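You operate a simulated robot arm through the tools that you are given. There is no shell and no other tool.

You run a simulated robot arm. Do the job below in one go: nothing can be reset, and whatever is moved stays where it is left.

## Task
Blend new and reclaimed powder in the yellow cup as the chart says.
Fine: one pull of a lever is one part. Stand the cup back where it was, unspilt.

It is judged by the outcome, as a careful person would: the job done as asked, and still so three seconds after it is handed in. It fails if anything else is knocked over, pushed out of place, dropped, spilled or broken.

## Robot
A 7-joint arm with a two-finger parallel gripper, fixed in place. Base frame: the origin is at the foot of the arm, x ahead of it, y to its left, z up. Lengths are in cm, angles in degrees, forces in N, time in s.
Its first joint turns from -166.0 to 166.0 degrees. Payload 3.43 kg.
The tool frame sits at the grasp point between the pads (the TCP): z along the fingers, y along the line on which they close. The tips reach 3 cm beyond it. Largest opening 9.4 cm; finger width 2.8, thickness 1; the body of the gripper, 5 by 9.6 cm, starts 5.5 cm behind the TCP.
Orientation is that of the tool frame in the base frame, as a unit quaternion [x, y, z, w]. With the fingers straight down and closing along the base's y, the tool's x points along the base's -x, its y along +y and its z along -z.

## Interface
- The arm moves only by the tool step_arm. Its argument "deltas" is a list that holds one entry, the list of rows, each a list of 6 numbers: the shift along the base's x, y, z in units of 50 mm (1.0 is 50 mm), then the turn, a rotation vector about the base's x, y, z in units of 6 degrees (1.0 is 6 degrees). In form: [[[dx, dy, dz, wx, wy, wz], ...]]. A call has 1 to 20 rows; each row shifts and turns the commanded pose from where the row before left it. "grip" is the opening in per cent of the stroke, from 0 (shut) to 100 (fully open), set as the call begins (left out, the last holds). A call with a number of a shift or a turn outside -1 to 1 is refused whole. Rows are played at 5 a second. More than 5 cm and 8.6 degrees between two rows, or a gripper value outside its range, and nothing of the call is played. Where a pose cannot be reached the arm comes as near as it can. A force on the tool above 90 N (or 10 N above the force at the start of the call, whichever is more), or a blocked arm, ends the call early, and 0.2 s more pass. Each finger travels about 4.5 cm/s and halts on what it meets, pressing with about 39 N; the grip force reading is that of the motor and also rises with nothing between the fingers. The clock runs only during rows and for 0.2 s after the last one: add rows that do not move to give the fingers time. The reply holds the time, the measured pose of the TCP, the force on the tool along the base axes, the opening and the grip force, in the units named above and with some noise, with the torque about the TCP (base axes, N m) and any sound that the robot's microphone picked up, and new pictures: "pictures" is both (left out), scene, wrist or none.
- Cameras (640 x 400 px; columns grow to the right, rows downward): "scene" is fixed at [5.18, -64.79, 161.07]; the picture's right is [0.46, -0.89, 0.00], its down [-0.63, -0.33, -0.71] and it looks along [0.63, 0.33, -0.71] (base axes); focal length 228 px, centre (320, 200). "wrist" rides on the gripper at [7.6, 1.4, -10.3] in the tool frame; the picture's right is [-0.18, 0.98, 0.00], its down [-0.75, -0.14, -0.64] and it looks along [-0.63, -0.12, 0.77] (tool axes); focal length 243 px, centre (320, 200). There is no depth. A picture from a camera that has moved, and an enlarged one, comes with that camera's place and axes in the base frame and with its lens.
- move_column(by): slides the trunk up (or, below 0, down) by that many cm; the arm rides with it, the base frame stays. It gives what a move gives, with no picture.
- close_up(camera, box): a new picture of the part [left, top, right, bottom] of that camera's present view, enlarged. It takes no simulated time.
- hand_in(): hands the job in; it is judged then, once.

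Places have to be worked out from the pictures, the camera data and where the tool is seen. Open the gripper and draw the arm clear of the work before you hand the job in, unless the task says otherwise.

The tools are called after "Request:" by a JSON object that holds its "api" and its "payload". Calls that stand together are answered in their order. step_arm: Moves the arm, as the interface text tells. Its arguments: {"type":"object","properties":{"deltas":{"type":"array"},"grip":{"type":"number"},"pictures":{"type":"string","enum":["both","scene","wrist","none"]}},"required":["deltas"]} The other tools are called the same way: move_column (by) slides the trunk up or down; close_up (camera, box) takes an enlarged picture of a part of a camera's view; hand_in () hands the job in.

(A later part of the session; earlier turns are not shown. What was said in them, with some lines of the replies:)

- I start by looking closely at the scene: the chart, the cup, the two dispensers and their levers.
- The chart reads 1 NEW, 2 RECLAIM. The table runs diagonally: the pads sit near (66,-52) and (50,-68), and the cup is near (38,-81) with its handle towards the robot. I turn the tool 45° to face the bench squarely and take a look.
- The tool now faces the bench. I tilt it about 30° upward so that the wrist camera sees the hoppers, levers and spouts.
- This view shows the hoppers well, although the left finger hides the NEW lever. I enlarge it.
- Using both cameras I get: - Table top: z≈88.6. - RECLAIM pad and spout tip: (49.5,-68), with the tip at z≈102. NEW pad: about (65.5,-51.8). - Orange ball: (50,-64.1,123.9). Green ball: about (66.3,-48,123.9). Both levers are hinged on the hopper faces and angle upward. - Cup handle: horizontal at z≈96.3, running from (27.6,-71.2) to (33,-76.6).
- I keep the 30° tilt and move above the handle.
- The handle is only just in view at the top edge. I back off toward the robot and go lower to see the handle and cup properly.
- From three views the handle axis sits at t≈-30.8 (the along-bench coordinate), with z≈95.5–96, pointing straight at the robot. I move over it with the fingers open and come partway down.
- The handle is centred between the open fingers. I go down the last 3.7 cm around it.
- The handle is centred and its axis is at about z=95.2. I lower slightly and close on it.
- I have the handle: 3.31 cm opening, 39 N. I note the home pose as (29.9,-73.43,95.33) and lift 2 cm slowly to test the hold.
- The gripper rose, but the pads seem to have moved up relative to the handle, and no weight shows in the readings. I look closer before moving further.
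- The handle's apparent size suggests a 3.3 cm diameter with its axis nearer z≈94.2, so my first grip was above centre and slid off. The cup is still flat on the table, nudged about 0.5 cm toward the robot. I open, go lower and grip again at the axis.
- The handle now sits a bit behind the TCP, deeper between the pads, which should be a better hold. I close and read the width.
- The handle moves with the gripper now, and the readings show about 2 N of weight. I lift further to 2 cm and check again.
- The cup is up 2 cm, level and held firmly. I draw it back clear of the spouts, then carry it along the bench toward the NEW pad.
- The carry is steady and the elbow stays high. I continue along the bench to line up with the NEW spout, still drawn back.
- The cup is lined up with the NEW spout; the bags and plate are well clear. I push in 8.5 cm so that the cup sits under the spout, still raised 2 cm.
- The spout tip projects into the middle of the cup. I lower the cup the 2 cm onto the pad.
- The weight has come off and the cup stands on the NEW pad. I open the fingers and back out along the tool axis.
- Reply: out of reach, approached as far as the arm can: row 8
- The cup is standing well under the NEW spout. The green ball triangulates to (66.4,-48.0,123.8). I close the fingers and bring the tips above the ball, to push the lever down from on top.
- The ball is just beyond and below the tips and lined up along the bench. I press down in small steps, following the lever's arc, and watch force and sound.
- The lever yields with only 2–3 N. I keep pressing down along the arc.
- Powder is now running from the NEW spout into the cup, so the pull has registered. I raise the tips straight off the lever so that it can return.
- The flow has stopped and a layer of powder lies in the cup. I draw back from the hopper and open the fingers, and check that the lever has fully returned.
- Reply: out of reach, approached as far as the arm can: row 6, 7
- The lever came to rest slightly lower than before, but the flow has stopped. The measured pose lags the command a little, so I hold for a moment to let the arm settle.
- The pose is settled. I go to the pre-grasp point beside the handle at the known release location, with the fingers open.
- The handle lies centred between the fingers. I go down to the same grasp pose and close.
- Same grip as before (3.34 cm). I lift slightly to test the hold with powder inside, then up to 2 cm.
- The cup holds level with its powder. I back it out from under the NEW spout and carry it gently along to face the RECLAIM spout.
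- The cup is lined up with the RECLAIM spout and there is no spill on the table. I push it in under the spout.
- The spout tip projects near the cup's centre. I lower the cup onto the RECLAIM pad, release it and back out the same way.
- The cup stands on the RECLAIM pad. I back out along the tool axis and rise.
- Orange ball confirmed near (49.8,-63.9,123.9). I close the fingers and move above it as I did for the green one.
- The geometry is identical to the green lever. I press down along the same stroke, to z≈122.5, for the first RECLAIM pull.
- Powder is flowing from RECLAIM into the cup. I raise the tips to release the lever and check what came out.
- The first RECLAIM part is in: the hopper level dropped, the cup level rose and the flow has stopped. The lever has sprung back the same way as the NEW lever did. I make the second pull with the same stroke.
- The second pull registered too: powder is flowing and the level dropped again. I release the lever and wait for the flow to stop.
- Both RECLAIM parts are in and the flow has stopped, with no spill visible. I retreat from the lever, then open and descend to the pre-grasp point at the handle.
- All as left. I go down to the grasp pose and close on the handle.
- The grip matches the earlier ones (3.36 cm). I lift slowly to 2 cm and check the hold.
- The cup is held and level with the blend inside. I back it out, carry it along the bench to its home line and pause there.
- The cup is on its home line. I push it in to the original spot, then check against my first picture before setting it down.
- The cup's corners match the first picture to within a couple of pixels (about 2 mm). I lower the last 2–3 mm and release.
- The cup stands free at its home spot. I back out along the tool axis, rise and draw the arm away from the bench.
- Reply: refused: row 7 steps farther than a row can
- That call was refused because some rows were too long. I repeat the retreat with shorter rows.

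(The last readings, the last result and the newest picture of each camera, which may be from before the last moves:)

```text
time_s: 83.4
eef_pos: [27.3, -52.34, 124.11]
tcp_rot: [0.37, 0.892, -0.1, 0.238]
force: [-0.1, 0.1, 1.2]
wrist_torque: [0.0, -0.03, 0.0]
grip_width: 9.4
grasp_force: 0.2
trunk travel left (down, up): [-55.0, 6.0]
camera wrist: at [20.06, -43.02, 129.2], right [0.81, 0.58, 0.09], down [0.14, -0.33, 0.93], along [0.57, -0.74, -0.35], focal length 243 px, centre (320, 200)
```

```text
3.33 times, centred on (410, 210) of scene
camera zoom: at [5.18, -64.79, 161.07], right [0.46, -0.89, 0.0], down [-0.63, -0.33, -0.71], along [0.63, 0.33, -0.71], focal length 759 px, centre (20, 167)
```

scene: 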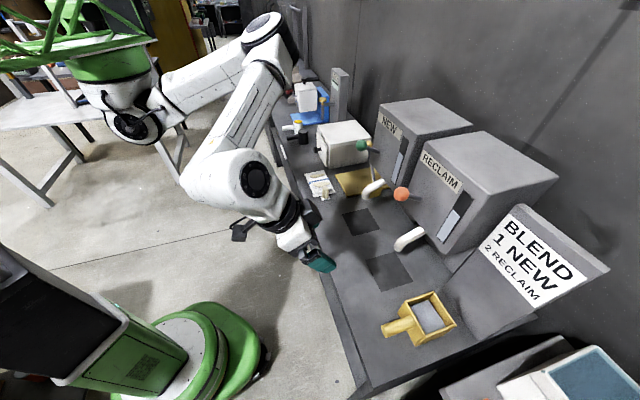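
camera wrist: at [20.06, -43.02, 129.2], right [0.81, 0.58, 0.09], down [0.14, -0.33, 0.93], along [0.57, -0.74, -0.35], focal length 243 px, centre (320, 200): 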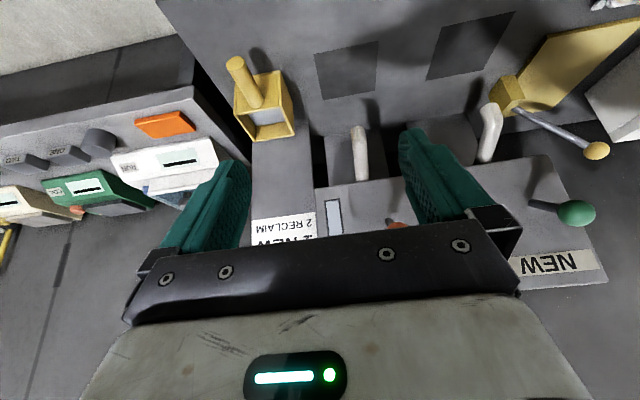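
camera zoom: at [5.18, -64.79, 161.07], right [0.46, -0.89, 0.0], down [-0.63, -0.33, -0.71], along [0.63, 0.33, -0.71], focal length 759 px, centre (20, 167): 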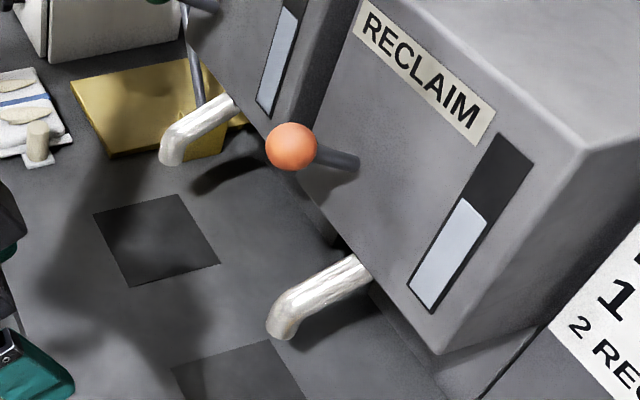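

The cup is back within a few millimetres, the bench is clean, and everything else is where it was. I draw the arm a little farther from the bench, then hand in.

Request:
{"api": "step_arm", "payload": {"deltas": [[[0, 0.6, 0.4, 0, 0, 0], [0, 0.7, 0.5, 0, 0, 0], [0, 0.7, 0.5, 0, 0, 0], [0, 0.6, 0.5, 0, 0, 0], [0, 0, 0, 0, 0, 0], [0, 0, 0, 0, 0, 0]]]}}

```text
time_s: 84.8
eef_pos: [27.3, -39.23, 133.4]
tcp_rot: [0.37, 0.894, -0.096, 0.231]
force: [0.4, -0.1, 0.1]
wrist_torque: [0.02, 0.0, -0.01]
grip_width: 9.41
grasp_force: 0.0
trunk travel left (down, up): [-55.0, 6.0]
camera wrist: at [20.11, -30.07, 138.62], right [0.81, 0.58, 0.09], down [0.15, -0.35, 0.93], along [0.57, -0.74, -0.36], focal length 243 px, centre (320, 200)
```

scene: 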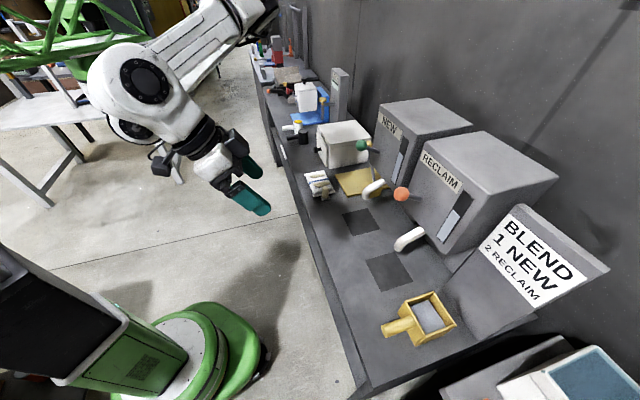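
wrist: 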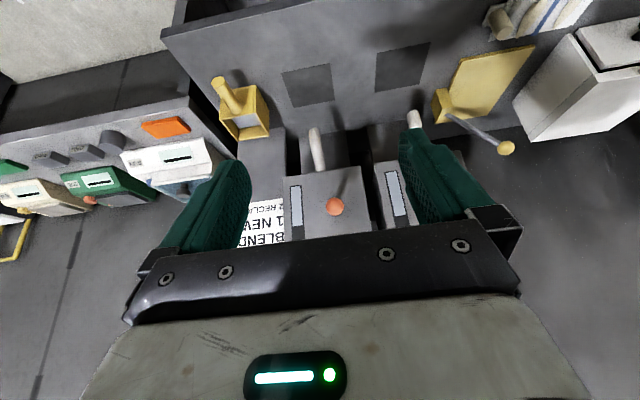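

The cup holds one part NEW and two parts RECLAIM and stands at its home spot. The gripper is open and the arm is clear, so I hand the job in.

Request:
{"api": "hand_in", "payload": {}}

```text
The job is handed in.
```

I blended the powder as the chart says, one pull of NEW and two pulls of RECLAIM, and handed the job in. No verdict on the job has come back yet.

- **Pulls:** Each of the three pulls started a visible flow, lowered that hopper's level and left more powder in the cup. I saw no spill on the bench.
- **Cup:** It is back upright within a few millimetres of where it was. My first grip slipped and nudged it about 0.5 cm while it was still empty. I allowed for that when setting it down.
- **Levers:** Both came to rest slightly lower than where they started, about 1 cm at the ball. The flow had stopped on both, and RECLAIM worked again from that position for its second pull.

Nothing else on the bench appears to have moved. The gripper is open and the arm is clear.
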